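You operate a simulated robot arm through the tools that you are given. There is no shell and no other tool. Be economical: measure what you need, move in short steps, check, and stop when the job is done.

You are at the controls of a simulated two-armed robot. One attempt, no reset.

Task
Set the three knobs by the label on the POWER stencil, latch the frame and print.
Fine: one stroke; leave the clamps, the clip and the other boards alone.

The check looks at the end state, three seconds after you hand in, the way a careful person would. Anything else that was tipped, shoved, dropped, spilled or broken makes it a failure.

Robot
Two 7-joint arms with three-finger grippers on one trunk, on a base that drives. Base frame: it is fixed to the floor where the robot stands at the start and does not move with it; the origin is under the middle of the robot, x ahead of it, y to its left, z up. Units: mm, degrees, N and s.
The left shoulder is at the start at [22, 154, 1050], the right one opposite. With the tool pointing down near the work surface each hand reaches from about 200 to 620 mm from the robot's upright axis, wherever it stands, measured 20 degrees to its own side. Places, roughly: clip lever [700, 200, 1000]; frame lever [600, 100, 900]; left clamp knob [600, 100, 900]; print head [700, 100, 1000]; right clamp knob [600, -100, 900]; t knob [500, -100, 900]; x knob [500, 100, 900]; y knob [500, 0, 900]. Payload 2.69 kg a hand.
The tool frame of a hand sits at the grasp point between the pads (the TCP): z along the fingers, y along the line on which they close. The tips reach 29 mm beyond it. Largest opening 120 mm; the body of the gripper starts 78 mm behind the TCP.
Orientation is told as [roll, pitch, yaw] about the base's x, y, z axes, in that order, counted from this pose: with the fingers straight down and closing along the base's y, the tool's x points along the base's -x, its y along +y and its z along -z.

Tools
- The arms move only by the tool step_arm. It takes "left_rows", "right_rows" or both (then of equal length, played together; a hand with none holds still); each is a list of rows, each a list of 7 numbers: the shift along the base's x, y, z in m, then the turn, a rotation vector about the base's x, y, z in rad, then the opening, from 0 (shut) to 1 (fully open). In form: [[tx, ty, tz, ax, ay, az, claw], ...]. A call has 1 to 12 rows; each row is the pose to reach, as a shift and turn from the pose commanded when the call began. Rows are played at 5 a second. More than 50 mm and 8.6 degrees between two rows, or a gripper value outside its range, and nothing of the call is played. Where a pose cannot be reached the arm comes as near as it can. A force on the tool above 40 N (or 10 N above the force at the start of the call, whichever is more), or a blocked arm, ends the call early, and 0.2 s more pass. The fingers move at their own pace and stop on an object; they squeeze with about 45 N. The grip force told is the motor's: it shows also when the fingers shut on nothing. Time passes only in rows, and 0.2 s behind the last, so rows that repeat a pose let the fingers close. It gives the time, the measured TCP pose, the force on the tool (base axes), the opening and the grip force at its end, in the units of the frame above (readings bear some noise), with the torque about the TCP (base axes, N m) and any sound that the robot's microphone picked up.
- Cameras (640 x 400 px; columns grow to the right, rows downward): "scene" is now at [132.1, 25.4, 1249.4]; the picture's right is [0.07, -1.00, 0.00], its down [-0.15, -0.01, -0.99] and it looks along [0.99, 0.07, -0.15] (base axes); focal length 214 px, centre (320, 200). "left" rides on the left gripper at [63, 0, -104] in its tool frame; the picture's right is [0.00, 1.00, 0.00], its down [-0.83, 0.00, -0.56] and it looks along [-0.56, 0.00, 0.83] (tool axes); focal length 275 px, centre (320, 200). "right" rides on the right gripper at [63, 0, -104] in its tool frame; the picture's right is [0.00, 1.00, 0.00], its down [-0.83, 0.00, -0.56] and it looks along [-0.56, 0.00, 0.83] (tool axes); focal length 275 px, centre (320, 200). There is no depth. A picture from a camera that has moved, and an enlarged one, comes with that camera's place and axes in the base frame and with its lens. The place of the scene camera against the robot may be out by one fixed shift of up to 25 mm in any direction.
- snapshot(camera): a new picture of that camera. No time passes.
- lift_body(by): slides the trunk up (or, below 0, down) by that many mm; the arms and the scene camera ride with it, the base frame stays. It gives what a move gives, with no picture.
- drive_base(legs): drives the robot by 1 to 6 legs, each [ahead, left, turn to the left] in mm, mm and degrees, along the robot's own axes; the way and the turn of a leg run together, so that a leg with both is an arc; at most 1500 mm and 180 degrees a leg. The arms and the cameras ride along, it lands a little off, and it stops where it bumps. It gives what a move gives.
- aim_head(pan, tilt): turns the head with the scene camera to pan (to the left, within 80 degrees either way) and tilt (down, from -29 to 69), counted from straight ahead of the robot. It gives what a move gives.
- enlarge(camera, box): a new picture of the part [left, top, right, bottom] of that camera's present view, enlarged. No time passes.
- close_job(): hands the job in; it is judged then, once.

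Work in short steps. Places have to be worked out from the pictures, the camera data and where the tool is seen: move nearer, look again, correct. Check each grasp and each placing, and mend what went wrong. You have 120 turns and 88 pictures in all, those below and enlarged ones among them. Open the grippers and draw the arms clear of the work before you hand the job in, unless the task says otherwise; then end with one line.

The tools are called after ">>>" as name(argument=value, ...) on one line, values as JSON. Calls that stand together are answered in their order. step_arm: Moves the arms, as the interface text tells. Its arguments: {"type":"object","properties":{"left_rows":{"type":"array"},"right_rows":{"type":"array"}},"required":[]} The other tools are called the same way: lift_body (by) slides the trunk up or down; drive_base (legs) drives the base; aim_head (pan, tilt) turns the head that bears the scene camera; snapshot (camera) takes a picture; enlarge (camera, box) takes an enlarged picture of a part of a camera's view; close_job () hands the job in.

At the start:

```text
clock: 0.0
left_ee_pos: [261.3, 102.9, 1199.9]
left_orientation: [-0.1, -0.1, 0.0]
left_contact_force: [-0.5, 0.5, -0.3]
left_torque: [0.04, 0.01, 0.02]
left_gripper_width: 120.0
left_finger_force: 0.1
right_ee_pos: [309.7, -148.4, 1192.3]
right_orientation: [-0.1, 0.0, 0.0]
right_contact_force: [0.8, 0.5, -1.1]
right_torque: [0.0, -0.01, -0.02]
right_gripper_width: 120.1
right_finger_force: 0.0
trunk travel left (down, up): [-413.0, 25.0]
robot x, y, heading: [1.1, 1.5, -0.0]
head pan, tilt: [4.2, 8.7]
```

scene: 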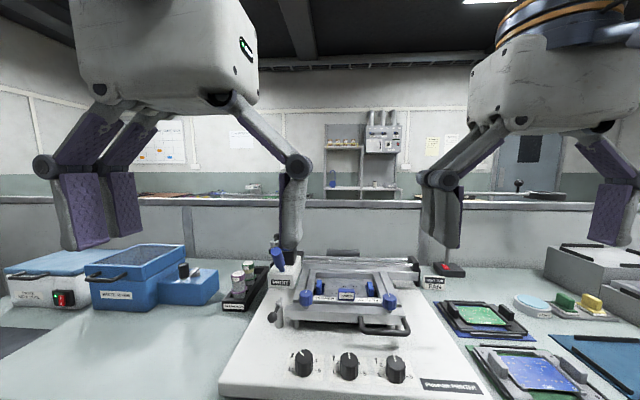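
right: 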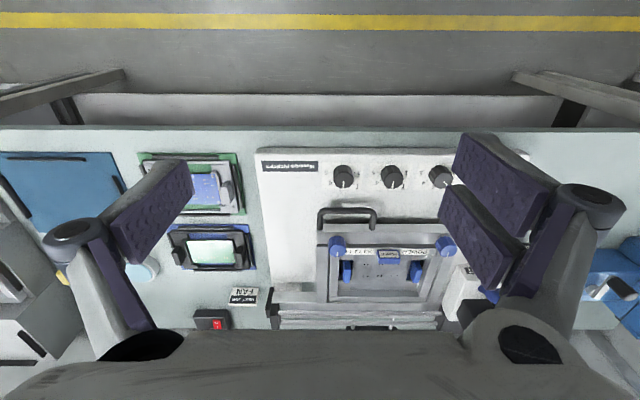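
left: 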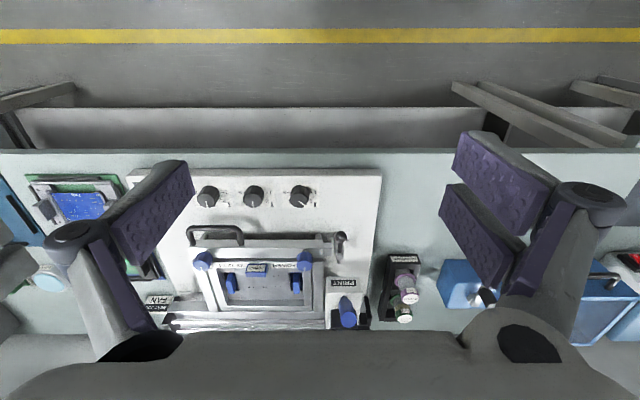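

The pictures show a stencil printer with three knobs in front, a frame with clamps, a lever and a print head. I'll enlarge the machine to read the labels.

>>> enlarge(camera="scene", box=[210, 230, 490, 400])

>>> enlarge(camera="left", box=[130, 170, 390, 332])

>>> enlarge(camera="right", box=[310, 210, 470, 310])

```text
2.29 times, centred on (350, 315) of scene
camera zoom: at [132.1, 25.4, 1249.4], right [0.07, -1.0, 0.0], down [-0.15, -0.01, -0.99], along [0.99, 0.07, -0.15], focal length 490 px, centre (251, -63)
```

zoom: 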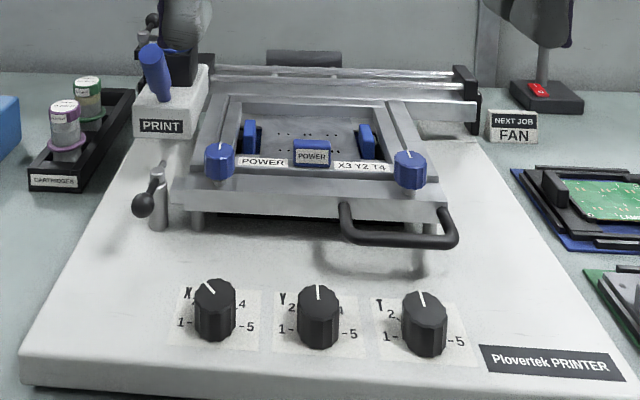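

```text
2.46 times, centred on (260, 251) of left
camera zoom: at [198.7, 102.6, 1306.0], right [0.0, 1.0, 0.0], down [0.83, 0.0, 0.56], along [0.56, 0.0, -0.83], focal length 678 px, centre (468, 74)
```

zoom: 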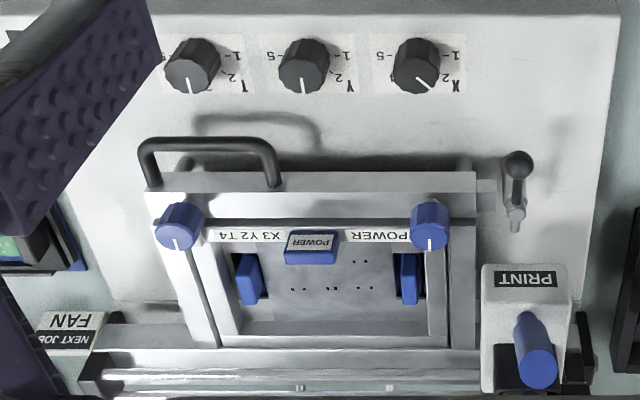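

```text
4.00 times, centred on (390, 260) of right
camera zoom: at [247.4, -149.1, 1295.7], right [0.0, 1.0, 0.0], down [0.83, 0.0, 0.56], along [0.56, 0.0, -0.83], focal length 1101 px, centre (40, -40)
```

zoom: 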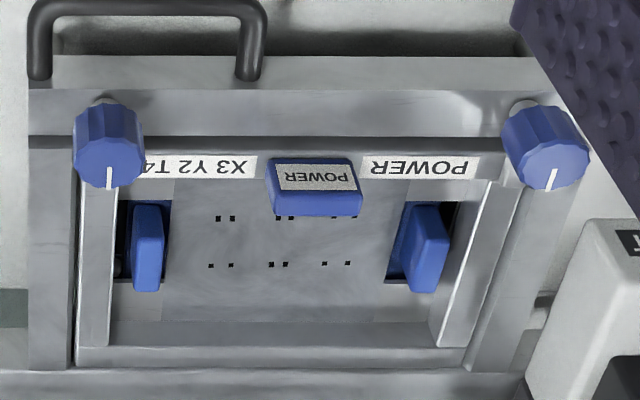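

The label reads POWER X3 Y2 T4. I triangulate the knobs at about X (487,64), Y (487,-24), T (487,-112), with tops near z 865. I'll bring both hands over X and T, still high, for a closer look.

>>> step_arm(left_rows=[[0.032, -0.006, -0.028, 0, 0, 0, 1], [0.064, -0.011, -0.057, 0, 0, 0, 1], [0.097, -0.017, -0.086, 0, 0, 0, 0.8], [0.129, -0.022, -0.114, 0, 0, 0, 0.6], [0.161, -0.028, -0.143, 0, 0, 0, 0.55], [0.194, -0.033, -0.171, 0, 0, 0, 0.55], [0.226, -0.039, -0.2, 0, 0, 0, 0.55]], right_rows=[[0.025, 0.005, -0.027, 0, 0, 0, 1], [0.051, 0.01, -0.055, 0, 0, 0, 1], [0.076, 0.015, -0.082, 0, 0, 0, 0.8], [0.101, 0.02, -0.11, 0, 0, 0, 0.6], [0.126, 0.026, -0.137, 0, 0, 0, 0.55], [0.152, 0.031, -0.165, 0, 0, 0, 0.55], [0.177, 0.036, -0.192, 0, 0, 0, 0.55]])

>>> snapshot(camera="left")

>>> snapshot(camera="right")

```text
clock: 1.6
left_ee_pos: [490.7, 63.8, 1002.5]
left_orientation: [-0.1, 0.0, -0.1]
left_contact_force: [0.6, 0.6, -0.2]
left_torque: [-0.01, 0.03, 0.01]
left_gripper_width: 66.1
left_finger_force: 0.0
right_ee_pos: [492.2, -112.7, 998.3]
right_orientation: [-0.1, 0.1, 0.0]
right_contact_force: [0.3, 0.1, 0.2]
right_torque: [-0.01, 0.05, 0.0]
right_gripper_width: 65.6
right_finger_force: 0.0
trunk travel left (down, up): [-413.0, 25.0]
robot x, y, heading: [-1.3, 1.6, 0.2]
head pan, tilt: [4.2, 8.7]
```

```text
81 pictures are left
camera left: at [427.9, 64.1, 1106.7], right [0.0, 1.0, 0.0], down [0.83, 0.0, 0.56], along [0.56, 0.0, -0.83], focal length 275 px, centre (320, 200)
```

left: 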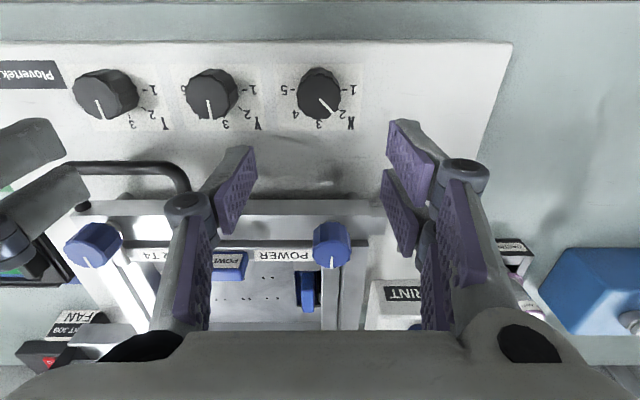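

```text
80 pictures are left
camera right: at [428.8, -113.3, 1101.8], right [0.0, 1.0, 0.0], down [0.83, 0.0, 0.55], along [0.55, 0.0, -0.83], focal length 275 px, centre (320, 200)
```

right: 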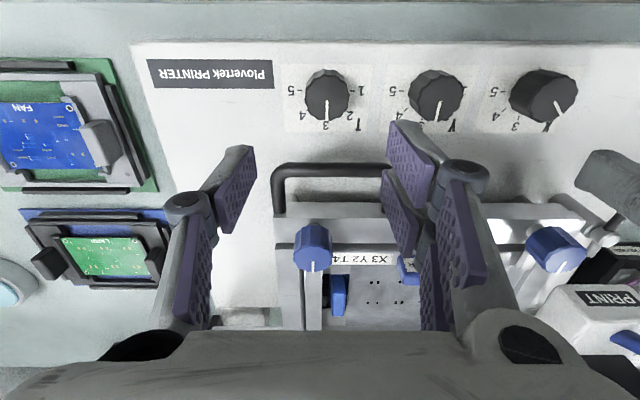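

The knob dials are visible now, so I'll enlarge them to read the exact pointer angles.

>>> enlarge(camera="left", box=[170, 50, 370, 140])

>>> enlarge(camera="right", box=[270, 50, 490, 150])

```text
3.20 times, centred on (270, 95) of left
camera zoom: at [427.9, 64.1, 1106.7], right [0.0, 1.0, 0.0], down [0.83, 0.0, 0.56], along [0.56, 0.0, -0.83], focal length 881 px, centre (480, 536)
```

zoom: 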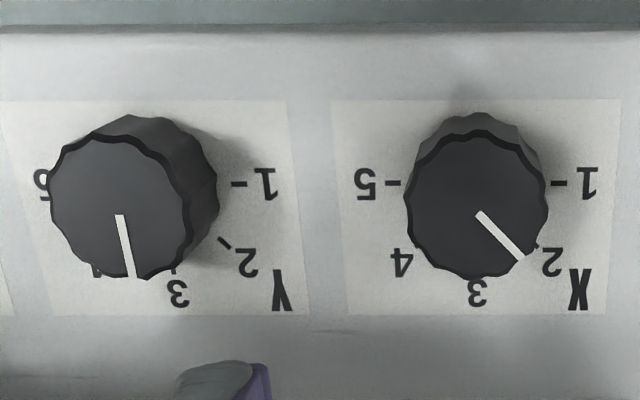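

```text
2.91 times, centred on (380, 100) of right
camera zoom: at [428.8, -113.3, 1101.8], right [0.0, 1.0, 0.0], down [0.83, 0.0, 0.55], along [0.55, 0.0, -0.83], focal length 801 px, centre (146, 491)
```

zoom: 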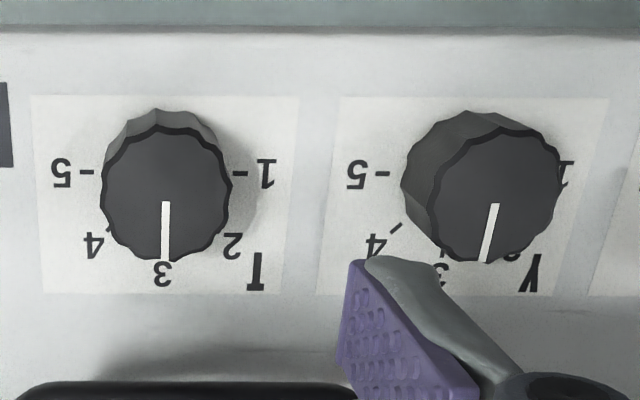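

X reads 2, and Y and T read 3. The targets are X to 3 (45° clockwise), Y to 2 (counter-clockwise) and T to 4 (clockwise). Refined knob tops are at x≈480, y≈63/-22/-108, z≈887. I'll align and lower both hands to just above X and T.

>>> step_arm(left_rows=[[-0.0105, -0.0005, -0.03, 0, 0, 0, 0.5], [-0.0105, -0.0005, -0.07, 0, 0, 0, 0.5], [-0.0105, -0.0005, -0.07, 0, 0, 0, 0.5]], right_rows=[[-0.013, 0.0045, -0.03, 0, 0, 0, 0.5], [-0.013, 0.0045, -0.066, 0, 0, 0, 0.5], [-0.013, 0.0045, -0.066, 0, 0, 0, 0.5]])

>>> snapshot(camera="left")

>>> snapshot(camera="right")

```text
clock: 2.4
left_ee_pos: [478.3, 63.6, 935.9]
left_orientation: [0.0, -0.1, 0.0]
left_contact_force: [-0.4, 0.1, 0.7]
left_torque: [0.0, 0.01, -0.02]
left_gripper_width: 59.6
left_finger_force: 0.0
right_ee_pos: [474.9, -105.8, 935.3]
right_orientation: [-0.1, -0.1, 0.0]
right_contact_force: [0.0, -1.4, -0.7]
right_torque: [0.0, -0.02, 0.01]
right_gripper_width: 60.0
right_finger_force: 0.0
trunk travel left (down, up): [-413.0, 25.0]
robot x, y, heading: [-1.0, 0.4, -0.2]
head pan, tilt: [4.2, 8.7]
```

```text
77 pictures are left
camera left: at [414.4, 64.1, 1038.6], right [0.0, 1.0, 0.0], down [0.83, 0.0, 0.56], along [0.56, 0.0, -0.83], focal length 275 px, centre (320, 200)
```

left: 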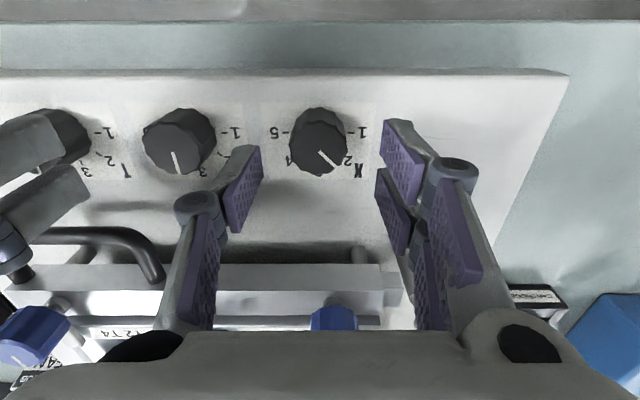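

```text
76 pictures are left
camera right: at [412.7, -106.1, 1038.7], right [0.0, 1.0, 0.0], down [0.83, 0.0, 0.56], along [0.56, 0.0, -0.83], focal length 275 px, centre (320, 200)
```

right: 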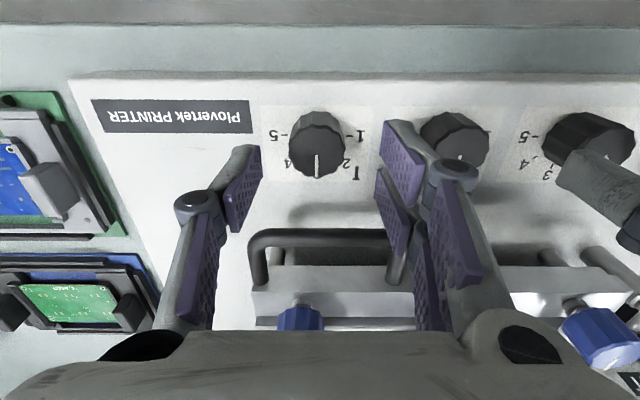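

Both hands are centred in y and about 4–5 mm short in x. I'll lower to about z 899 (tips near 870) and close on both knobs.

>>> step_arm(left_rows=[[0.0045, -0.0005, -0.01, 0, 0, 0, 0.5], [0.0045, -0.0005, -0.035, 0, 0, 0, 0.5], [0.0045, -0.0005, -0.035, 0, 0, 0, 0.2], [0.0045, -0.0005, -0.035, 0, 0, 0, 0.15], [0.0045, -0.0005, -0.035, 0, 0, 0, 0.15]], right_rows=[[0.0045, -0.0015, -0.01, 0, 0, 0, 0.5], [0.0045, -0.0015, -0.035, 0, 0, 0, 0.5], [0.0045, -0.0015, -0.035, 0, 0, 0, 0.2], [0.0045, -0.0015, -0.035, 0, 0, 0, 0.15], [0.0045, -0.0015, -0.035, 0, 0, 0, 0.15]])

>>> snapshot(camera="left")

>>> snapshot(camera="right")

```text
clock: 3.6
left_ee_pos: [483.2, 62.8, 896.5]
left_orientation: [-0.3, 0.0, 0.1]
left_contact_force: [0.2, -11.8, -3.5]
left_torque: [-0.24, -1.01, 0.03]
left_gripper_width: 32.6
left_finger_force: 44.4
right_ee_pos: [479.8, -108.0, 899.2]
right_orientation: [0.1, -0.1, 0.0]
right_contact_force: [1.0, 11.8, -7.7]
right_torque: [0.32, -0.7, 0.01]
right_gripper_width: 32.5
right_finger_force: 45.0
trunk travel left (down, up): [-413.0, 25.0]
robot x, y, heading: [1.8, 1.4, 0.0]
head pan, tilt: [4.2, 8.7]
```

```text
75 pictures are left
camera left: at [420.1, 63.2, 1001.2], right [0.0, 1.0, 0.0], down [0.83, 0.0, 0.56], along [0.56, 0.0, -0.83], focal length 275 px, centre (320, 200)
```

left: 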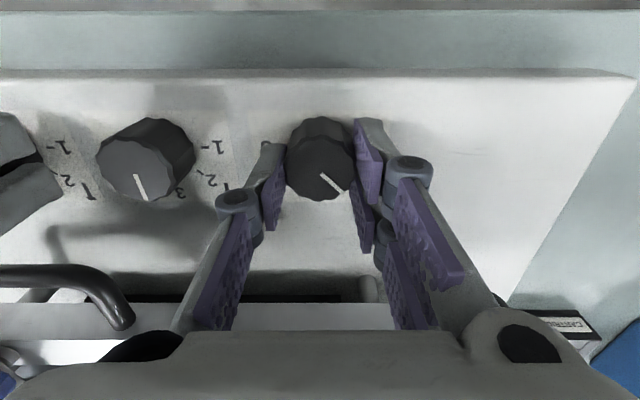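

```text
74 pictures are left
camera right: at [417.6, -108.9, 1002.6], right [-0.01, 1.0, 0.0], down [0.83, 0.0, 0.56], along [0.56, 0.0, -0.83], focal length 275 px, centre (320, 200)
```

right: 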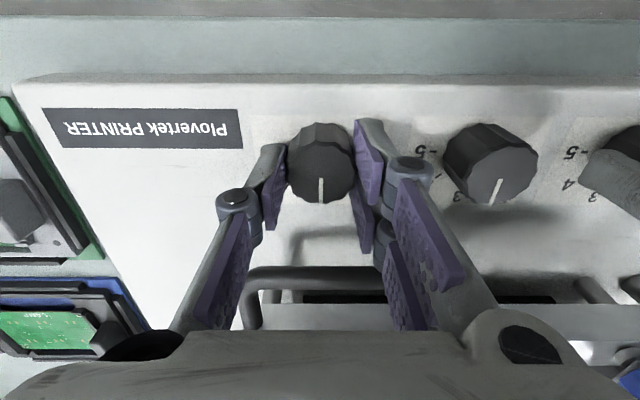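

Both knobs are gripped at 32.5 mm with modest forces. I'll turn both 45° clockwise as seen from above.

>>> step_arm(left_rows=[[0, 0, 0, 0, 0, -0.131, 0.15], [0, 0, 0, 0, 0, -0.262, 0.15], [0, 0, 0, 0, 0, -0.393, 0.15], [0, 0, 0, 0, 0, -0.524, 0.15], [0, 0, 0, 0, 0, -0.654, 0.15], [0, 0, 0, 0, 0, -0.785, 0.15], [0, 0, 0, 0, 0, -0.785, 0.15]], right_rows=[[0, 0, 0, 0, 0, -0.131, 0.15], [0, 0, 0, 0, 0, -0.262, 0.15], [0, 0, 0, 0, 0, -0.393, 0.15], [0, 0, 0, 0, 0, -0.524, 0.15], [0, 0, 0, 0, 0, -0.654, 0.15], [0, 0, 0, 0, 0, -0.785, 0.15], [0, 0, 0, 0, 0, -0.785, 0.15]])

>>> snapshot(camera="left")

>>> snapshot(camera="right")

```text
clock: 5.2
left_ee_pos: [481.7, 60.1, 896.6]
left_orientation: [-0.3, -0.4, -45.1]
left_contact_force: [2.0, -30.8, 5.6]
left_torque: [-0.55, 0.0, 0.07]
left_gripper_width: 32.7
left_finger_force: 44.7
right_ee_pos: [479.2, -105.7, 898.5]
right_orientation: [0.2, 0.1, -45.0]
right_contact_force: [10.4, 28.1, 1.0]
right_torque: [0.6, -0.48, 0.0]
right_gripper_width: 32.7
right_finger_force: 45.1
trunk travel left (down, up): [-413.0, 25.0]
robot x, y, heading: [1.1, 2.0, -0.0]
head pan, tilt: [4.2, 8.7]
```

```text
73 pictures are left
camera left: at [437.9, 105.8, 1001.0], right [0.71, 0.7, -0.01], down [0.59, -0.59, 0.56], along [0.39, -0.4, -0.83], focal length 275 px, centre (320, 200)
```

left: 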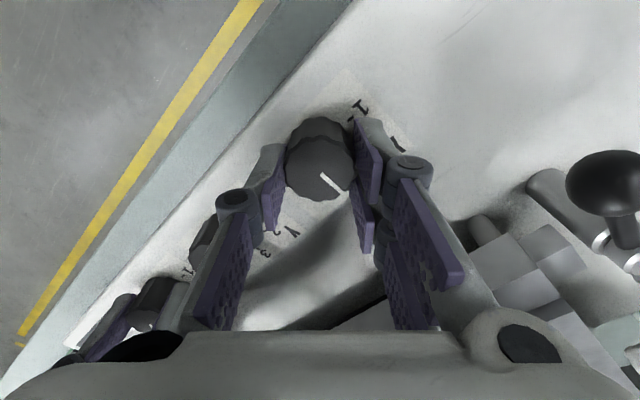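

```text
72 pictures are left
camera right: at [435.2, -64.5, 1002.7], right [0.7, 0.71, 0.0], down [0.59, -0.59, 0.55], along [0.4, -0.39, -0.83], focal length 275 px, centre (320, 200)
```

right: 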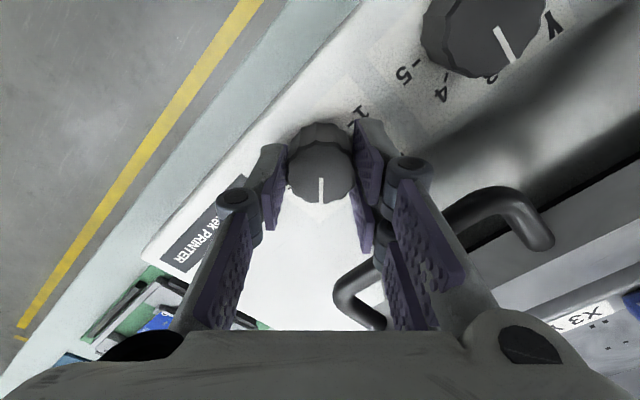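

Both knobs turned with the hands. I'll release, raise, turn the hands back and look.

>>> step_arm(left_rows=[[0, 0, 0, 0, 0, 0, 0.5], [0, 0, 0, 0, 0, 0, 0.5], [0, 0, 0.04, 0, 0, 0, 0.5], [0, 0, 0.08, 0, 0, 0.131, 0.5], [0, 0, 0.08, 0, 0, 0.262, 0.5], [0, 0, 0.08, 0, 0, 0.393, 0.5], [0, 0, 0.08, 0, 0, 0.524, 0.5], [0, 0, 0.08, 0, 0, 0.654, 0.5], [0, 0, 0.08, 0, 0, 0.785, 0.5], [0, 0, 0.08, 0, 0, 0.785, 0.5]], right_rows=[[0, 0, 0, 0, 0, 0, 0.5], [0, 0, 0, 0, 0, 0, 0.5], [0, 0, 0.04, 0, 0, 0, 0.5], [0, 0, 0.08, 0, 0, 0.131, 0.5], [0, 0, 0.08, 0, 0, 0.262, 0.5], [0, 0, 0.08, 0, 0, 0.393, 0.5], [0, 0, 0.08, 0, 0, 0.524, 0.5], [0, 0, 0.08, 0, 0, 0.654, 0.5], [0, 0, 0.08, 0, 0, 0.785, 0.5], [0, 0, 0.08, 0, 0, 0.785, 0.5]])

>>> enlarge(camera="left", box=[160, 50, 400, 200])

>>> enlarge(camera="right", box=[260, 50, 500, 200])

```text
clock: 7.4
left_ee_pos: [482.8, 61.9, 976.9]
left_orientation: [-0.1, -0.2, 0.1]
left_contact_force: [0.4, 0.1, 1.3]
left_torque: [-0.01, -0.01, 0.0]
left_gripper_width: 60.0
left_finger_force: 0.1
right_ee_pos: [478.7, -108.9, 978.9]
right_orientation: [0.0, -0.1, 0.2]
right_contact_force: [0.3, -0.6, 0.2]
right_torque: [-0.01, 0.03, -0.01]
right_gripper_width: 59.7
right_finger_force: 0.0
trunk travel left (down, up): [-413.0, 25.0]
robot x, y, heading: [1.5, -2.6, -0.1]
head pan, tilt: [4.2, 8.7]
```

```text
2.67 times, centred on (280, 125) of left
camera zoom: at [418.8, 61.7, 1081.2], right [0.0, 1.0, 0.0], down [0.83, 0.0, 0.56], along [0.56, 0.0, -0.83], focal length 734 px, centre (427, 400)
```

zoom: 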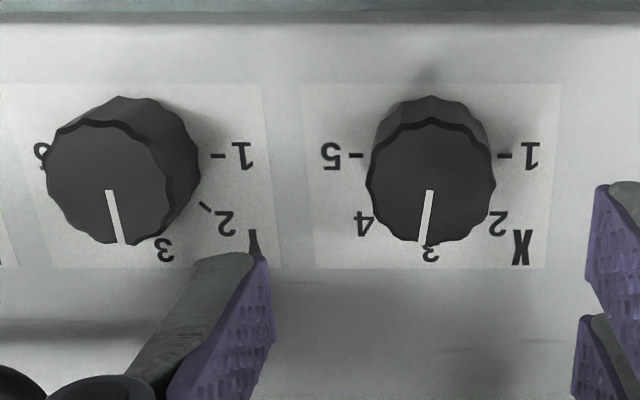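

```text
2.67 times, centred on (380, 125) of right
camera zoom: at [415.9, -110.2, 1082.7], right [-0.01, 1.0, 0.0], down [0.83, 0.0, 0.56], along [0.56, 0.0, -0.83], focal length 734 px, centre (160, 400)
```

zoom: 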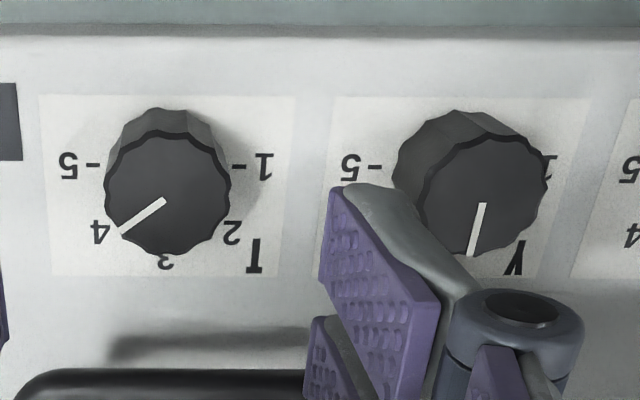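

X is near 3 and T near 4, but both look about 6° too far clockwise. I'll do Y next and see where that offset arises: the left hand moves aside and the right hand goes over Y.

>>> step_arm(left_rows=[[0, 0.04, 0.02, 0, 0, 0, 0.5], [0, 0.08, 0.05, 0, 0, 0, 0.5], [0, 0.08, 0.05, 0, 0, 0, 0.5], [0, 0.08, 0.05, 0, 0, 0, 0.5], [0, 0.08, 0.05, 0, 0, 0, 0.5]], right_rows=[[0, 0, 0, 0, 0, 0, 0.5], [0.001, 0.043, 0, 0, 0, 0, 0.5], [0.0015, 0.086, 0, 0, 0, 0, 0.5], [0.0015, 0.086, -0.042, 0, 0, 0, 0.5], [0.0015, 0.086, -0.042, 0, 0, 0, 0.5]])

>>> snapshot(camera="right")

>>> snapshot(camera="left")

```text
clock: 8.6
left_ee_pos: [482.5, 141.3, 1028.1]
left_orientation: [-0.1, -0.2, 0.1]
left_contact_force: [-0.1, -0.4, 0.4]
left_torque: [-0.01, -0.01, 0.0]
left_gripper_width: 60.0
left_finger_force: 0.1
right_ee_pos: [479.1, -24.3, 935.8]
right_orientation: [0.0, 0.0, 0.0]
right_contact_force: [0.3, 1.0, 0.2]
right_torque: [-0.03, -0.01, -0.02]
right_gripper_width: 60.2
right_finger_force: 0.0
trunk travel left (down, up): [-413.0, 25.0]
robot x, y, heading: [2.1, 1.6, 0.0]
head pan, tilt: [4.2, 8.7]
```

```text
69 pictures are left
camera right: at [416.4, -24.8, 1039.5], right [0.0, 1.0, 0.0], down [0.83, 0.0, 0.56], along [0.56, 0.0, -0.83], focal length 275 px, centre (320, 200)
```

right: 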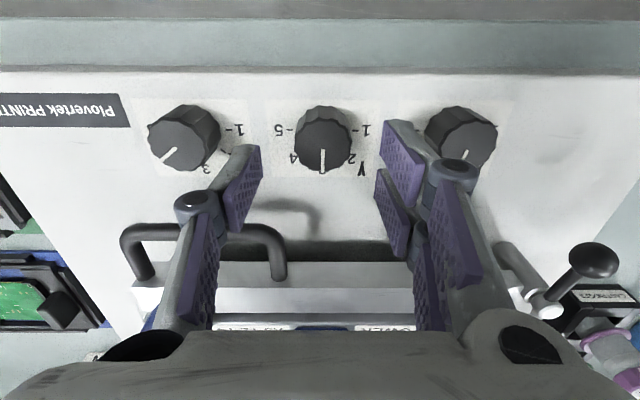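

```text
68 pictures are left
camera left: at [419.2, 141.7, 1132.3], right [0.0, 1.0, 0.0], down [0.83, 0.0, 0.56], along [0.56, 0.0, -0.83], focal length 275 px, centre (320, 200)
```

left: 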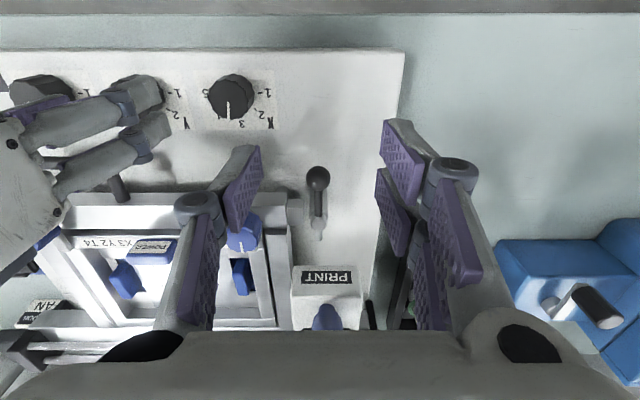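

Y is centred within 2 mm. I'll lower and grip.

>>> step_arm(right_rows=[[0.0015, 0.0015, -0.018, 0, 0, 0, 0.5], [0.0015, 0.0015, -0.036, 0, 0, 0, 0.5], [0.0015, 0.0015, -0.036, 0, 0, 0, 0.2], [0.0015, 0.0015, -0.036, 0, 0, 0, 0.15], [0.0015, 0.0015, -0.036, 0, 0, 0, 0.15]])

>>> enlarge(camera="right", box=[240, 100, 400, 220])

```text
clock: 9.8
left_ee_pos: [482.8, 140.8, 1027.8]
left_orientation: [-0.1, 0.0, 0.1]
left_contact_force: [-0.1, 0.2, 0.4]
left_torque: [-0.02, 0.0, 0.0]
left_gripper_width: 60.1
left_finger_force: 0.1
right_ee_pos: [482.5, -22.2, 900.2]
right_orientation: [0.0, 0.0, 0.0]
right_contact_force: [0.0, -5.9, -1.0]
right_torque: [-0.3, -0.3, -0.01]
right_gripper_width: 32.9
right_finger_force: 45.3
trunk travel left (down, up): [-413.0, 25.0]
robot x, y, heading: [0.2, -3.9, 0.0]
head pan, tilt: [4.2, 8.7]
```

```text
3.33 times, centred on (320, 160) of right
camera zoom: at [419.6, -23.2, 1003.6], right [0.0, 1.0, 0.0], down [0.83, 0.0, 0.56], along [0.56, 0.0, -0.83], focal length 918 px, centre (320, 333)
```

zoom: 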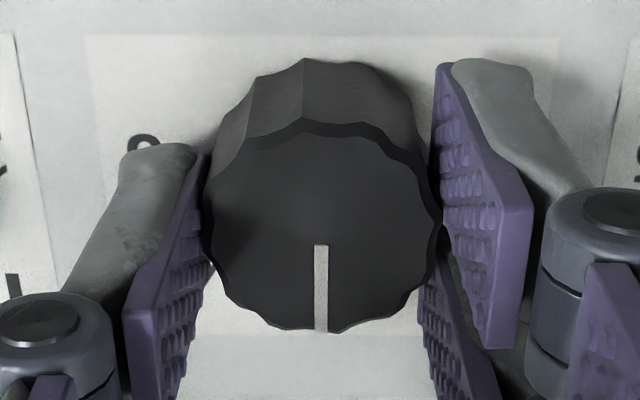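

Y is gripped with its pointer straight at 3. I'll turn it 45° counter-clockwise.

>>> step_arm(right_rows=[[0, 0, 0, 0, 0, 0.131, 0.15], [0, 0, 0, 0, 0, 0.262, 0.15], [0, 0, 0, 0, 0, 0.393, 0.15], [0, 0, 0, 0, 0, 0.524, 0.15], [0, 0, 0, 0, 0, 0.654, 0.15], [0, 0, 0, 0, 0, 0.785, 0.15], [0, 0, 0, 0, 0, 0.785, 0.15]])

>>> enlarge(camera="right", box=[240, 100, 400, 220])

```text
clock: 11.4
left_ee_pos: [483.4, 141.8, 1027.6]
left_orientation: [-0.1, 0.0, 0.1]
left_contact_force: [0.5, 0.6, -0.8]
left_torque: [0.02, 0.0, 0.01]
left_gripper_width: 60.2
left_finger_force: 0.2
right_ee_pos: [480.7, -21.2, 901.2]
right_orientation: [0.1, 0.0, 45.1]
right_contact_force: [2.0, 4.6, -12.0]
right_torque: [0.64, -0.26, 0.02]
right_gripper_width: 33.2
right_finger_force: 44.6
trunk travel left (down, up): [-413.0, 25.0]
robot x, y, heading: [0.9, -1.4, -0.3]
head pan, tilt: [4.2, 8.7]
```

```text
3.33 times, centred on (320, 160) of right
camera zoom: at [438.1, -66.4, 1003.7], right [-0.71, 0.7, 0.0], down [0.59, 0.59, 0.56], along [0.39, 0.4, -0.83], focal length 918 px, centre (320, 333)
```

zoom: 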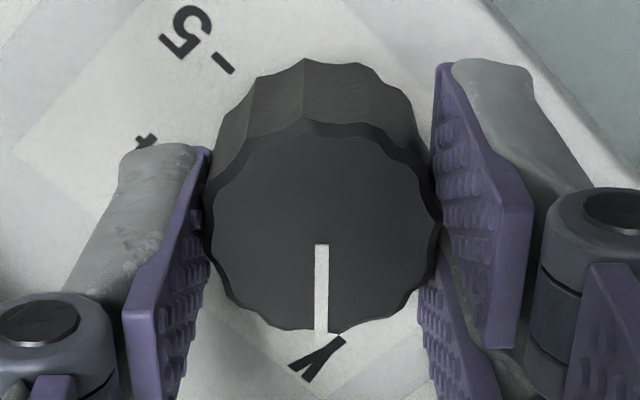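

Y turned exactly with the hand. I'll open the fingers only and look before lifting.

>>> step_arm(right_rows=[[0, 0, 0, 0, 0, 0, 0.35], [0, 0, 0, 0, 0, 0, 0.4]])

>>> enlarge(camera="right", box=[240, 100, 400, 220])

```text
clock: 12.0
left_ee_pos: [483.0, 142.4, 1028.7]
left_orientation: [-0.1, 0.0, 0.1]
left_contact_force: [0.0, -1.0, 0.1]
left_torque: [0.02, 0.03, -0.02]
left_gripper_width: 60.5
left_finger_force: 0.0
right_ee_pos: [481.2, -22.6, 902.0]
right_orientation: [0.0, 0.0, 45.0]
right_contact_force: [-0.5, 0.0, -0.4]
right_torque: [0.02, 0.05, -0.03]
right_gripper_width: 48.1
right_finger_force: 0.1
trunk travel left (down, up): [-413.0, 25.0]
robot x, y, heading: [0.8, -1.0, 0.1]
head pan, tilt: [4.2, 8.7]
```

```text
3.33 times, centred on (320, 160) of right
camera zoom: at [437.5, -67.4, 1004.9], right [-0.71, 0.7, 0.0], down [0.58, 0.59, 0.56], along [0.39, 0.39, -0.83], focal length 918 px, centre (320, 333)
```

zoom: 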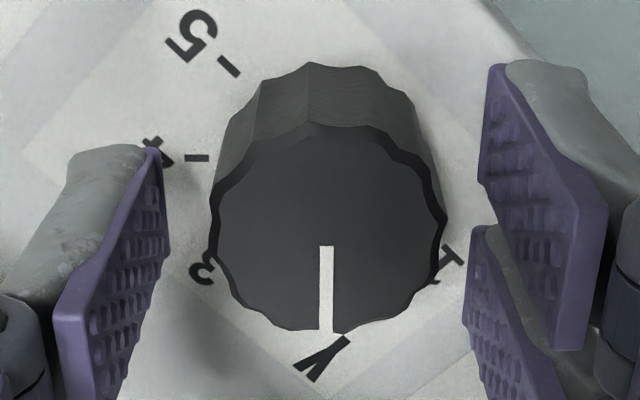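

Y is exactly on 2. I'll raise, move the right hand back over T (yaw -45°) and the left hand back over X (yaw 0) to measure their residuals head-on.

>>> step_arm(right_rows=[[0, 0, 0.04, 0, 0, 0, 0.5], [-0.0005, -0.043, 0.06, 0, 0, -0.14, 0.5], [-0.001, -0.086, 0.06, 0, 0, -0.28, 0.5], [-0.0015, -0.086, 0.06, 0, 0, -0.42, 0.5], [-0.0015, -0.086, 0.06, 0, 0, -0.56, 0.5], [-0.0015, -0.086, 0.06, 0, 0, -0.7, 0.5], [-0.0015, -0.086, 0.06, 0, 0, -0.785, 0.5]])

>>> step_arm(right_rows=[[0, 0, 0, 0, 0, -0.14, 0.5], [0, 0, 0, 0, 0, -0.28, 0.5], [0, 0, 0, 0, 0, -0.42, 0.5], [0, 0, -0.01, 0, 0, -0.56, 0.5], [0, 0, -0.02, 0, 0, -0.7, 0.5], [0, 0, -0.025, 0, 0, -0.785, 0.5], [0, 0, -0.025, 0, 0, -0.785, 0.5]], left_rows=[[0, 0, 0, 0, 0, 0, 0.5], [0, 0, 0, 0, 0, 0, 0.5], [0, -0.03, -0.03, 0, 0, 0, 0.5], [0, -0.06, -0.06, 0, 0, 0, 0.5], [0, -0.079, -0.08, 0, 0, 0, 0.5], [0, -0.079, -0.092, 0, 0, 0, 0.5], [0, -0.079, -0.092, 0, 0, 0, 0.5]])

>>> enlarge(camera="right", box=[240, 80, 400, 200])

>>> enlarge(camera="left", box=[240, 80, 400, 200])

```text
clock: 13.6
left_ee_pos: [481.7, 141.4, 1027.4]
left_orientation: [-0.1, -0.2, 0.1]
left_contact_force: [0.3, 0.2, 0.5]
left_torque: [-0.01, 0.0, -0.01]
left_gripper_width: 59.9
left_finger_force: 0.0
right_ee_pos: [479.6, -107.3, 960.9]
right_orientation: [0.0, -0.1, -0.2]
right_contact_force: [0.2, 0.2, -0.5]
right_torque: [-0.03, -0.02, 0.03]
right_gripper_width: 59.8
right_finger_force: 0.1
trunk travel left (down, up): [-413.0, 25.0]
robot x, y, heading: [-1.1, 0.6, 0.1]
head pan, tilt: [4.2, 8.7]
```

```text
clock: 15.2
left_ee_pos: [482.2, 62.1, 935.0]
left_orientation: [-0.1, 0.0, 0.1]
left_contact_force: [-0.6, 0.2, 0.2]
left_torque: [-0.04, 0.01, -0.02]
left_gripper_width: 60.1
left_finger_force: 0.1
right_ee_pos: [480.5, -108.2, 935.8]
right_orientation: [0.0, 0.0, -45.1]
right_contact_force: [0.1, 0.2, 0.7]
right_torque: [-0.01, 0.0, 0.01]
right_gripper_width: 60.3
right_finger_force: 0.0
trunk travel left (down, up): [-413.0, 25.0]
robot x, y, heading: [-2.2, -0.4, 0.4]
head pan, tilt: [4.2, 8.7]
```

```text
3.33 times, centred on (320, 140) of right
camera zoom: at [435.7, -64.3, 1039.6], right [0.71, 0.71, 0.0], down [0.59, -0.59, 0.56], along [0.39, -0.39, -0.83], focal length 918 px, centre (320, 400)
```

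zoom: 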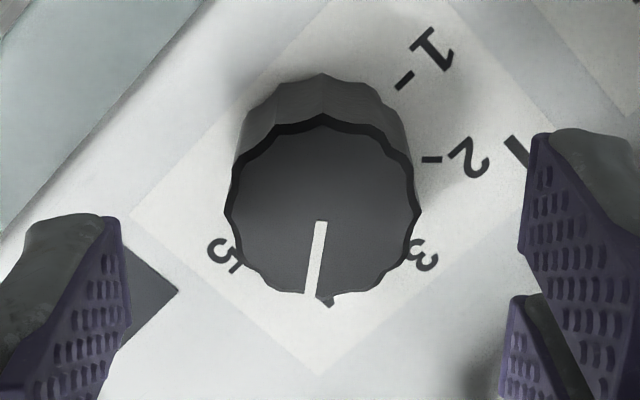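

```text
3.33 times, centred on (320, 140) of left
camera zoom: at [419.5, 63.0, 1038.6], right [0.0, 1.0, 0.0], down [0.83, 0.0, 0.56], along [0.56, 0.0, -0.83], focal length 918 px, centre (320, 400)
```

zoom: 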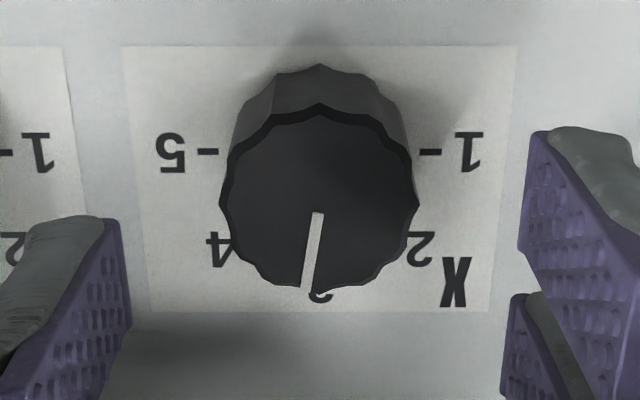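

X is about 10° past 3 and T about 7.5° past 4. I'll grip each with the hand yawed by that amount, turn back to the true angle and inspect before releasing.

>>> step_arm(left_rows=[[0, 0, 0, 0, 0, -0.09, 0.5], [0, 0, -0.01, 0, 0, -0.17, 0.5], [0, 0, -0.036, 0, 0, -0.17, 0.5], [0, 0, -0.036, 0, 0, -0.17, 0.25], [0, 0, -0.036, 0, 0, -0.17, 0.15], [0, 0, -0.036, 0, 0, -0.17, 0.15], [0, 0, -0.036, 0, 0, -0.08, 0.15], [0, 0, -0.036, 0, 0, 0, 0.15], [0, 0, -0.036, 0, 0, 0, 0.15]], right_rows=[[0, 0, 0, 0, 0, -0.07, 0.5], [0, 0, -0.01, 0, 0, -0.13, 0.5], [0, 0, -0.036, 0, 0, -0.13, 0.5], [0, 0, -0.036, 0, 0, -0.13, 0.25], [0, 0, -0.036, 0, 0, -0.13, 0.15], [0, 0, -0.036, 0, 0, -0.13, 0.15], [0, 0, -0.036, 0, 0, -0.06, 0.15], [0, 0, -0.036, 0, 0, 0, 0.15], [0, 0, -0.036, 0, 0, 0, 0.15]])

>>> enlarge(camera="right", box=[240, 100, 400, 220])

>>> enlarge(camera="left", box=[240, 100, 400, 220])

```text
clock: 17.2
left_ee_pos: [482.4, 62.0, 899.4]
left_orientation: [-0.1, -0.1, 0.0]
left_contact_force: [3.4, -4.6, -3.3]
left_torque: [-0.27, 0.2, 0.01]
left_gripper_width: 33.0
left_finger_force: 45.3
right_ee_pos: [480.4, -108.7, 898.5]
right_orientation: [-0.2, 0.2, -44.9]
right_contact_force: [-5.9, 0.0, -14.5]
right_torque: [-0.5, -0.37, 0.0]
right_gripper_width: 32.7
right_finger_force: 44.6
trunk travel left (down, up): [-413.0, 25.0]
robot x, y, heading: [-0.5, -2.4, -0.3]
head pan, tilt: [4.2, 8.7]
```

```text
3.33 times, centred on (320, 160) of right
camera zoom: at [436.3, -64.5, 1002.2], right [0.7, 0.71, 0.0], down [0.59, -0.58, 0.55], along [0.39, -0.39, -0.83], focal length 918 px, centre (320, 333)
```

zoom: 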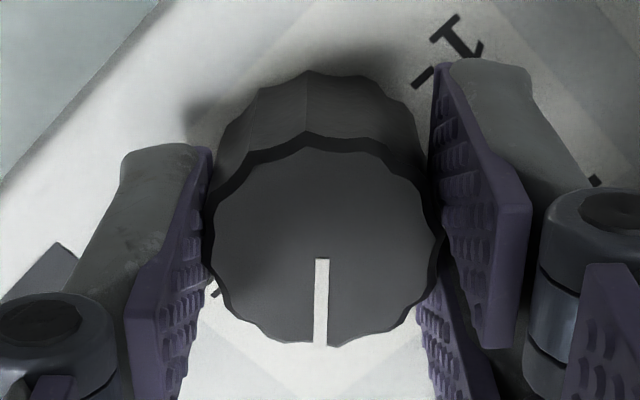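

```text
3.33 times, centred on (320, 160) of left
camera zoom: at [419.0, 62.6, 1002.9], right [0.0, 1.0, 0.0], down [0.83, 0.0, 0.56], along [0.56, 0.0, -0.83], focal length 918 px, centre (320, 333)
```

zoom: 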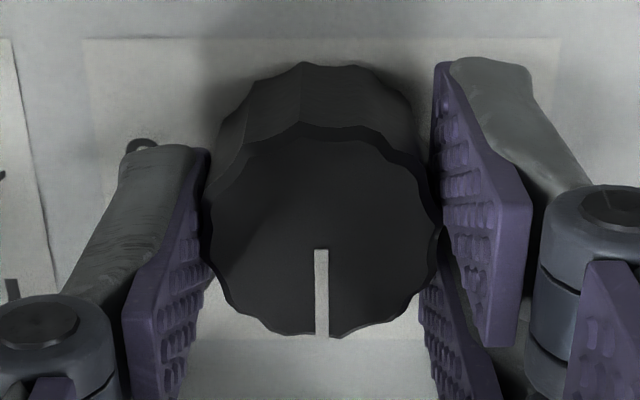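

Both pointers are now aligned. I'll open, lift and check that they stay.

>>> step_arm(left_rows=[[0, 0, 0, 0, 0, 0, 0.35], [0, 0, 0, 0, 0, 0, 0.45], [0, 0, 0.036, 0, 0, 0, 0.5], [0, 0, 0.036, 0, 0, 0, 0.5]], right_rows=[[0, 0, 0, 0, 0, 0, 0.35], [0, 0, 0, 0, 0, 0, 0.45], [0, 0, 0.036, 0, 0, 0, 0.5], [0, 0, 0.036, 0, 0, 0, 0.5]])

>>> enlarge(camera="right", box=[240, 80, 400, 200])

>>> enlarge(camera="left", box=[240, 80, 400, 200])

```text
clock: 18.2
left_ee_pos: [481.7, 64.0, 935.6]
left_orientation: [-0.1, 0.0, 0.1]
left_contact_force: [0.3, -0.2, -0.8]
left_torque: [-0.03, 0.02, 0.0]
left_gripper_width: 60.1
left_finger_force: 0.1
right_ee_pos: [481.4, -107.2, 936.3]
right_orientation: [0.0, 0.0, -45.0]
right_contact_force: [-0.1, 0.1, 0.4]
right_torque: [-0.01, 0.03, 0.0]
right_gripper_width: 60.1
right_finger_force: 0.0
trunk travel left (down, up): [-413.0, 25.0]
robot x, y, heading: [2.3, 1.5, -0.2]
head pan, tilt: [4.2, 8.7]
```

```text
3.33 times, centred on (320, 140) of right
camera zoom: at [436.0, -63.7, 1039.6], right [0.7, 0.71, 0.0], down [0.59, -0.58, 0.56], along [0.39, -0.39, -0.83], focal length 918 px, centre (320, 400)
```

zoom: 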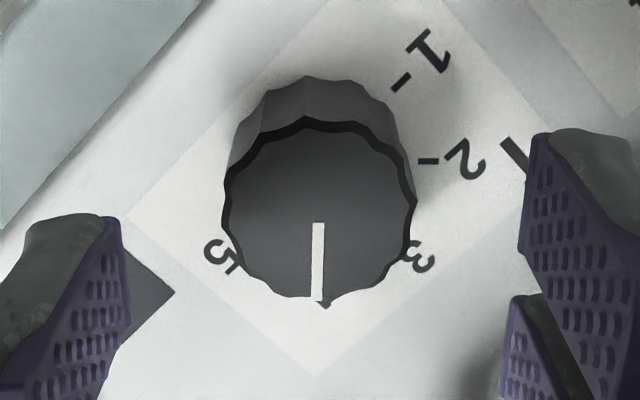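

```text
3.33 times, centred on (320, 140) of left
camera zoom: at [417.8, 64.2, 1040.0], right [0.0, 1.0, 0.0], down [0.83, 0.0, 0.56], along [0.56, 0.0, -0.83], focal length 918 px, centre (320, 400)
```

zoom: 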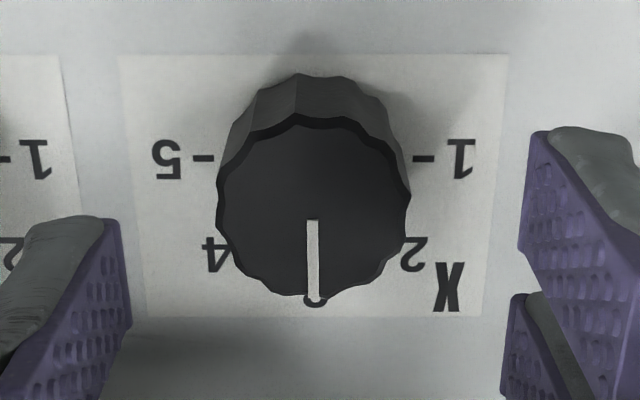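

All three knobs are set. I'll raise both hands, withdraw the right one, and move the left one aside to study the frame lever.

>>> step_arm(right_rows=[[0, 0, 0.04, 0, 0, 0, 0.5], [-0.04, -0.01, 0.07, 0, 0, 0.14, 0.5], [-0.08, -0.02, 0.1, 0, 0, 0.28, 0.5], [-0.12, -0.04, 0.12, 0, 0, 0.42, 0.5], [-0.15, -0.06, 0.14, 0, 0, 0.56, 0.5], [-0.18, -0.08, 0.16, 0, 0, 0.7, 0.5], [-0.2, -0.1, 0.16, 0, 0, 0.785, 0.5]], left_rows=[[0, 0, 0.04, 0, 0, 0, 0.5], [-0.01, 0.03, 0.07, 0, 0, 0, 0.5], [-0.02, 0.07, 0.07, 0, 0, 0, 0.5], [-0.03, 0.11, 0.07, 0, 0, 0, 0.5], [-0.03, 0.14, 0.07, 0, 0, 0, 0.5], [-0.03, 0.17, 0.07, 0, 0, 0, 0.5], [-0.03, 0.19, 0.07, 0, 0, 0, 0.5]])

>>> enlarge(camera="scene", box=[240, 230, 340, 330])

>>> snapshot(camera="left")

```text
refused: row 2 steps farther than a row can; nothing moved
```

```text
4.00 times, centred on (290, 280) of scene
camera zoom: at [132.8, 25.3, 1249.3], right [0.07, -1.0, 0.0], down [-0.15, -0.01, -0.99], along [0.99, 0.07, -0.15], focal length 858 px, centre (440, -120)
```

zoom: 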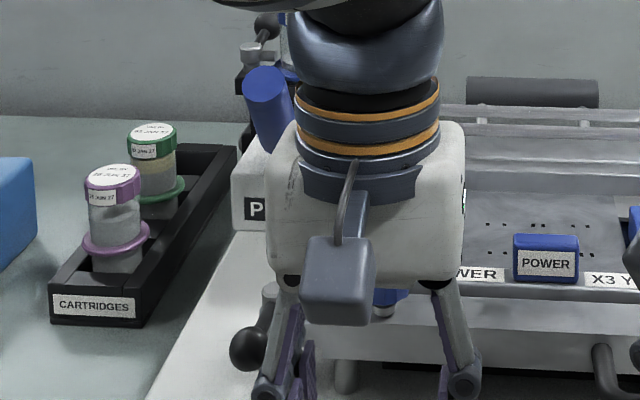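

```text
57 pictures are left
camera left: at [417.8, 64.2, 1040.0], right [0.0, 1.0, 0.0], down [0.83, 0.0, 0.56], along [0.56, 0.0, -0.83], focal length 275 px, centre (320, 200)
```

left: 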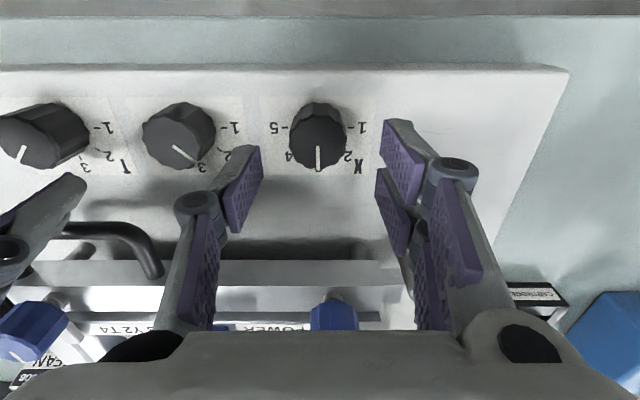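

The step was refused, so I'll retry with smaller rows.

>>> step_arm(right_rows=[[0, 0, 0.04, 0, 0, 0, 0.5], [-0.03, -0.01, 0.07, 0, 0, 0.14, 0.5], [-0.06, -0.02, 0.1, 0, 0, 0.28, 0.5], [-0.09, -0.04, 0.12, 0, 0, 0.42, 0.5], [-0.12, -0.06, 0.14, 0, 0, 0.56, 0.5], [-0.15, -0.08, 0.16, 0, 0, 0.7, 0.5], [-0.18, -0.1, 0.16, 0, 0, 0.785, 0.5]], left_rows=[[0, 0, 0.04, 0, 0, 0, 0.5], [-0.01, 0.03, 0.07, 0, 0, 0, 0.5], [-0.02, 0.07, 0.07, 0, 0, 0, 0.5], [-0.03, 0.11, 0.07, 0, 0, 0, 0.5], [-0.03, 0.14, 0.07, 0, 0, 0, 0.5], [-0.03, 0.17, 0.07, 0, 0, 0, 0.5], [-0.03, 0.19, 0.07, 0, 0, 0, 0.5]])

>>> enlarge(camera="scene", box=[240, 230, 340, 330])

>>> snapshot(camera="left")

```text
clock: 19.8
left_ee_pos: [450.3, 253.9, 1004.3]
left_orientation: [-0.1, -0.2, 0.1]
left_contact_force: [-0.1, 0.3, -0.6]
left_torque: [0.0, 0.01, 0.02]
left_gripper_width: 60.0
left_finger_force: 0.0
right_ee_pos: [298.8, -207.2, 1095.6]
right_orientation: [0.0, -0.1, 0.0]
right_contact_force: [-0.1, -0.3, -0.5]
right_torque: [0.03, -0.05, 0.0]
right_gripper_width: 59.9
right_finger_force: 0.1
trunk travel left (down, up): [-413.0, 25.0]
robot x, y, heading: [1.3, -0.0, 0.0]
head pan, tilt: [4.2, 8.7]
```

```text
4.00 times, centred on (290, 280) of scene
camera zoom: at [131.7, 24.9, 1249.5], right [0.07, -1.0, 0.0], down [-0.15, -0.01, -0.99], along [0.99, 0.07, -0.15], focal length 858 px, centre (440, -120)
```

zoom: 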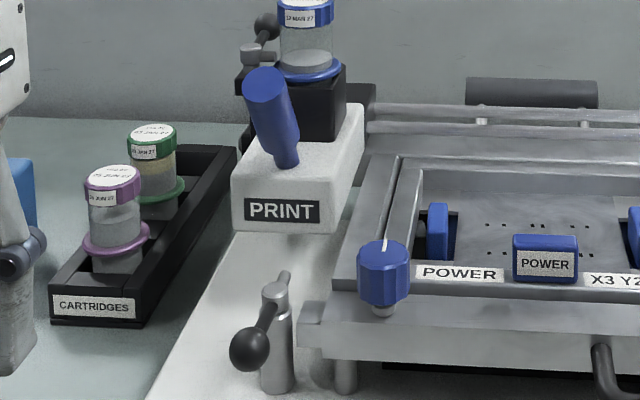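

```text
55 pictures are left
camera left: at [387.1, 254.0, 1109.4], right [0.0, 1.0, 0.0], down [0.83, 0.0, 0.56], along [0.56, 0.0, -0.83], focal length 275 px, centre (320, 200)
```

left: 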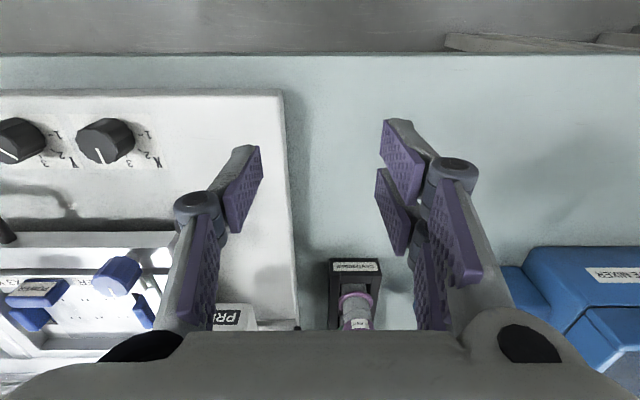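

I see the lever: a vertical post at the frame's left front corner with a ball arm pointing toward me and a short nub pointing back. I'll bring the left camera above it with the fingers wide open.

>>> step_arm(left_rows=[[0.02, -0.04, 0, 0, 0, 0, 0.8], [0.04, -0.08, 0, 0, 0, 0, 1], [0.06, -0.12, 0, 0, 0, 0, 1], [0.06, -0.129, 0, 0, 0, 0, 1]])

>>> enlarge(camera="left", box=[200, 80, 440, 330])

```text
clock: 20.8
left_ee_pos: [512.2, 123.7, 1006.5]
left_orientation: [-0.1, 0.0, 0.1]
left_contact_force: [-0.2, -0.2, 0.5]
left_torque: [0.02, 0.0, 0.02]
left_gripper_width: 120.0
left_finger_force: 0.1
right_ee_pos: [298.3, -205.3, 1096.1]
right_orientation: [-0.1, 0.0, 0.0]
right_contact_force: [-0.4, 0.0, -0.2]
right_torque: [-0.01, -0.01, 0.0]
right_gripper_width: 59.9
right_finger_force: 0.1
trunk travel left (down, up): [-413.0, 25.0]
robot x, y, heading: [-0.1, -0.7, 0.3]
head pan, tilt: [4.2, 8.7]
```

```text
1.60 times, centred on (320, 205) of left
camera zoom: at [448.5, 124.1, 1110.4], right [0.0, 1.0, 0.0], down [0.83, 0.0, 0.56], along [0.56, 0.0, -0.83], focal length 440 px, centre (320, 192)
```

zoom: 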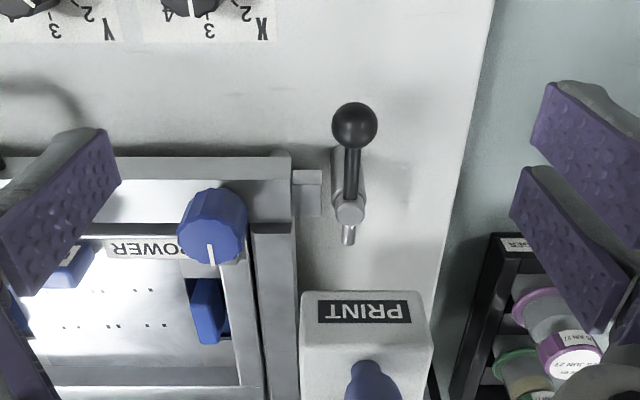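

Triangulating puts the ball at about (536.5, 138.5, 925), the post cap at (593.5, 141, 913) and the frame tab at about (590, 117). Swinging the ball toward +y should bring the rear nub over the tab. I'll shut the fingers and lower them beside the ball on its -y side.

>>> step_arm(left_rows=[[0.01, -0.018, 0, 0, 0, 0, 0.5], [0.025, -0.018, 0, 0, 0, 0, 0], [0.025, -0.018, -0.03, 0, 0, 0, 0], [0.025, -0.018, -0.062, 0, 0, 0, 0], [0.025, -0.018, -0.062, 0, 0, 0, 0]])

>>> snapshot(camera="left")

>>> enlarge(camera="scene", box=[240, 230, 340, 330])

```text
clock: 22.0
left_ee_pos: [538.1, 106.7, 942.0]
left_orientation: [-0.1, -0.1, 0.1]
left_contact_force: [-0.1, -0.7, 0.2]
left_torque: [0.0, 0.01, 0.0]
left_gripper_width: 0.0
left_finger_force: 28.0
right_ee_pos: [298.4, -205.3, 1095.3]
right_orientation: [-0.1, 0.0, 0.0]
right_contact_force: [-0.2, -0.3, -0.4]
right_torque: [0.01, -0.04, 0.01]
right_gripper_width: 60.2
right_finger_force: 0.1
trunk travel left (down, up): [-413.0, 25.0]
robot x, y, heading: [0.2, 0.9, -0.1]
head pan, tilt: [4.2, 8.7]
```

```text
53 pictures are left
camera left: at [474.7, 106.1, 1045.7], right [0.0, 1.0, 0.0], down [0.83, 0.0, 0.56], along [0.56, 0.0, -0.83], focal length 275 px, centre (320, 200)
```

left: 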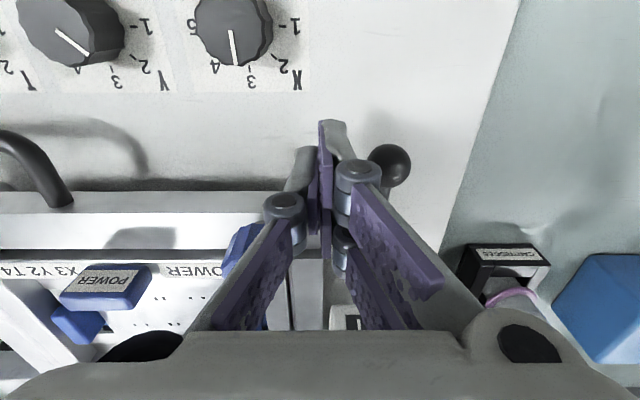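

```text
4.00 times, centred on (290, 280) of scene
camera zoom: at [131.8, 25.3, 1249.5], right [0.07, -1.0, 0.0], down [-0.15, -0.01, -0.99], along [0.99, 0.07, -0.15], focal length 858 px, centre (440, -120)
```

zoom: 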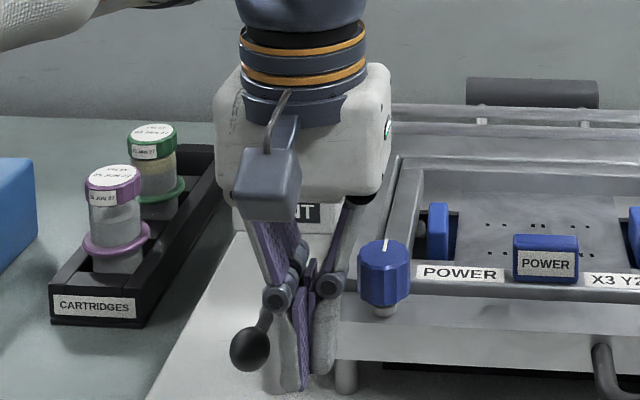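

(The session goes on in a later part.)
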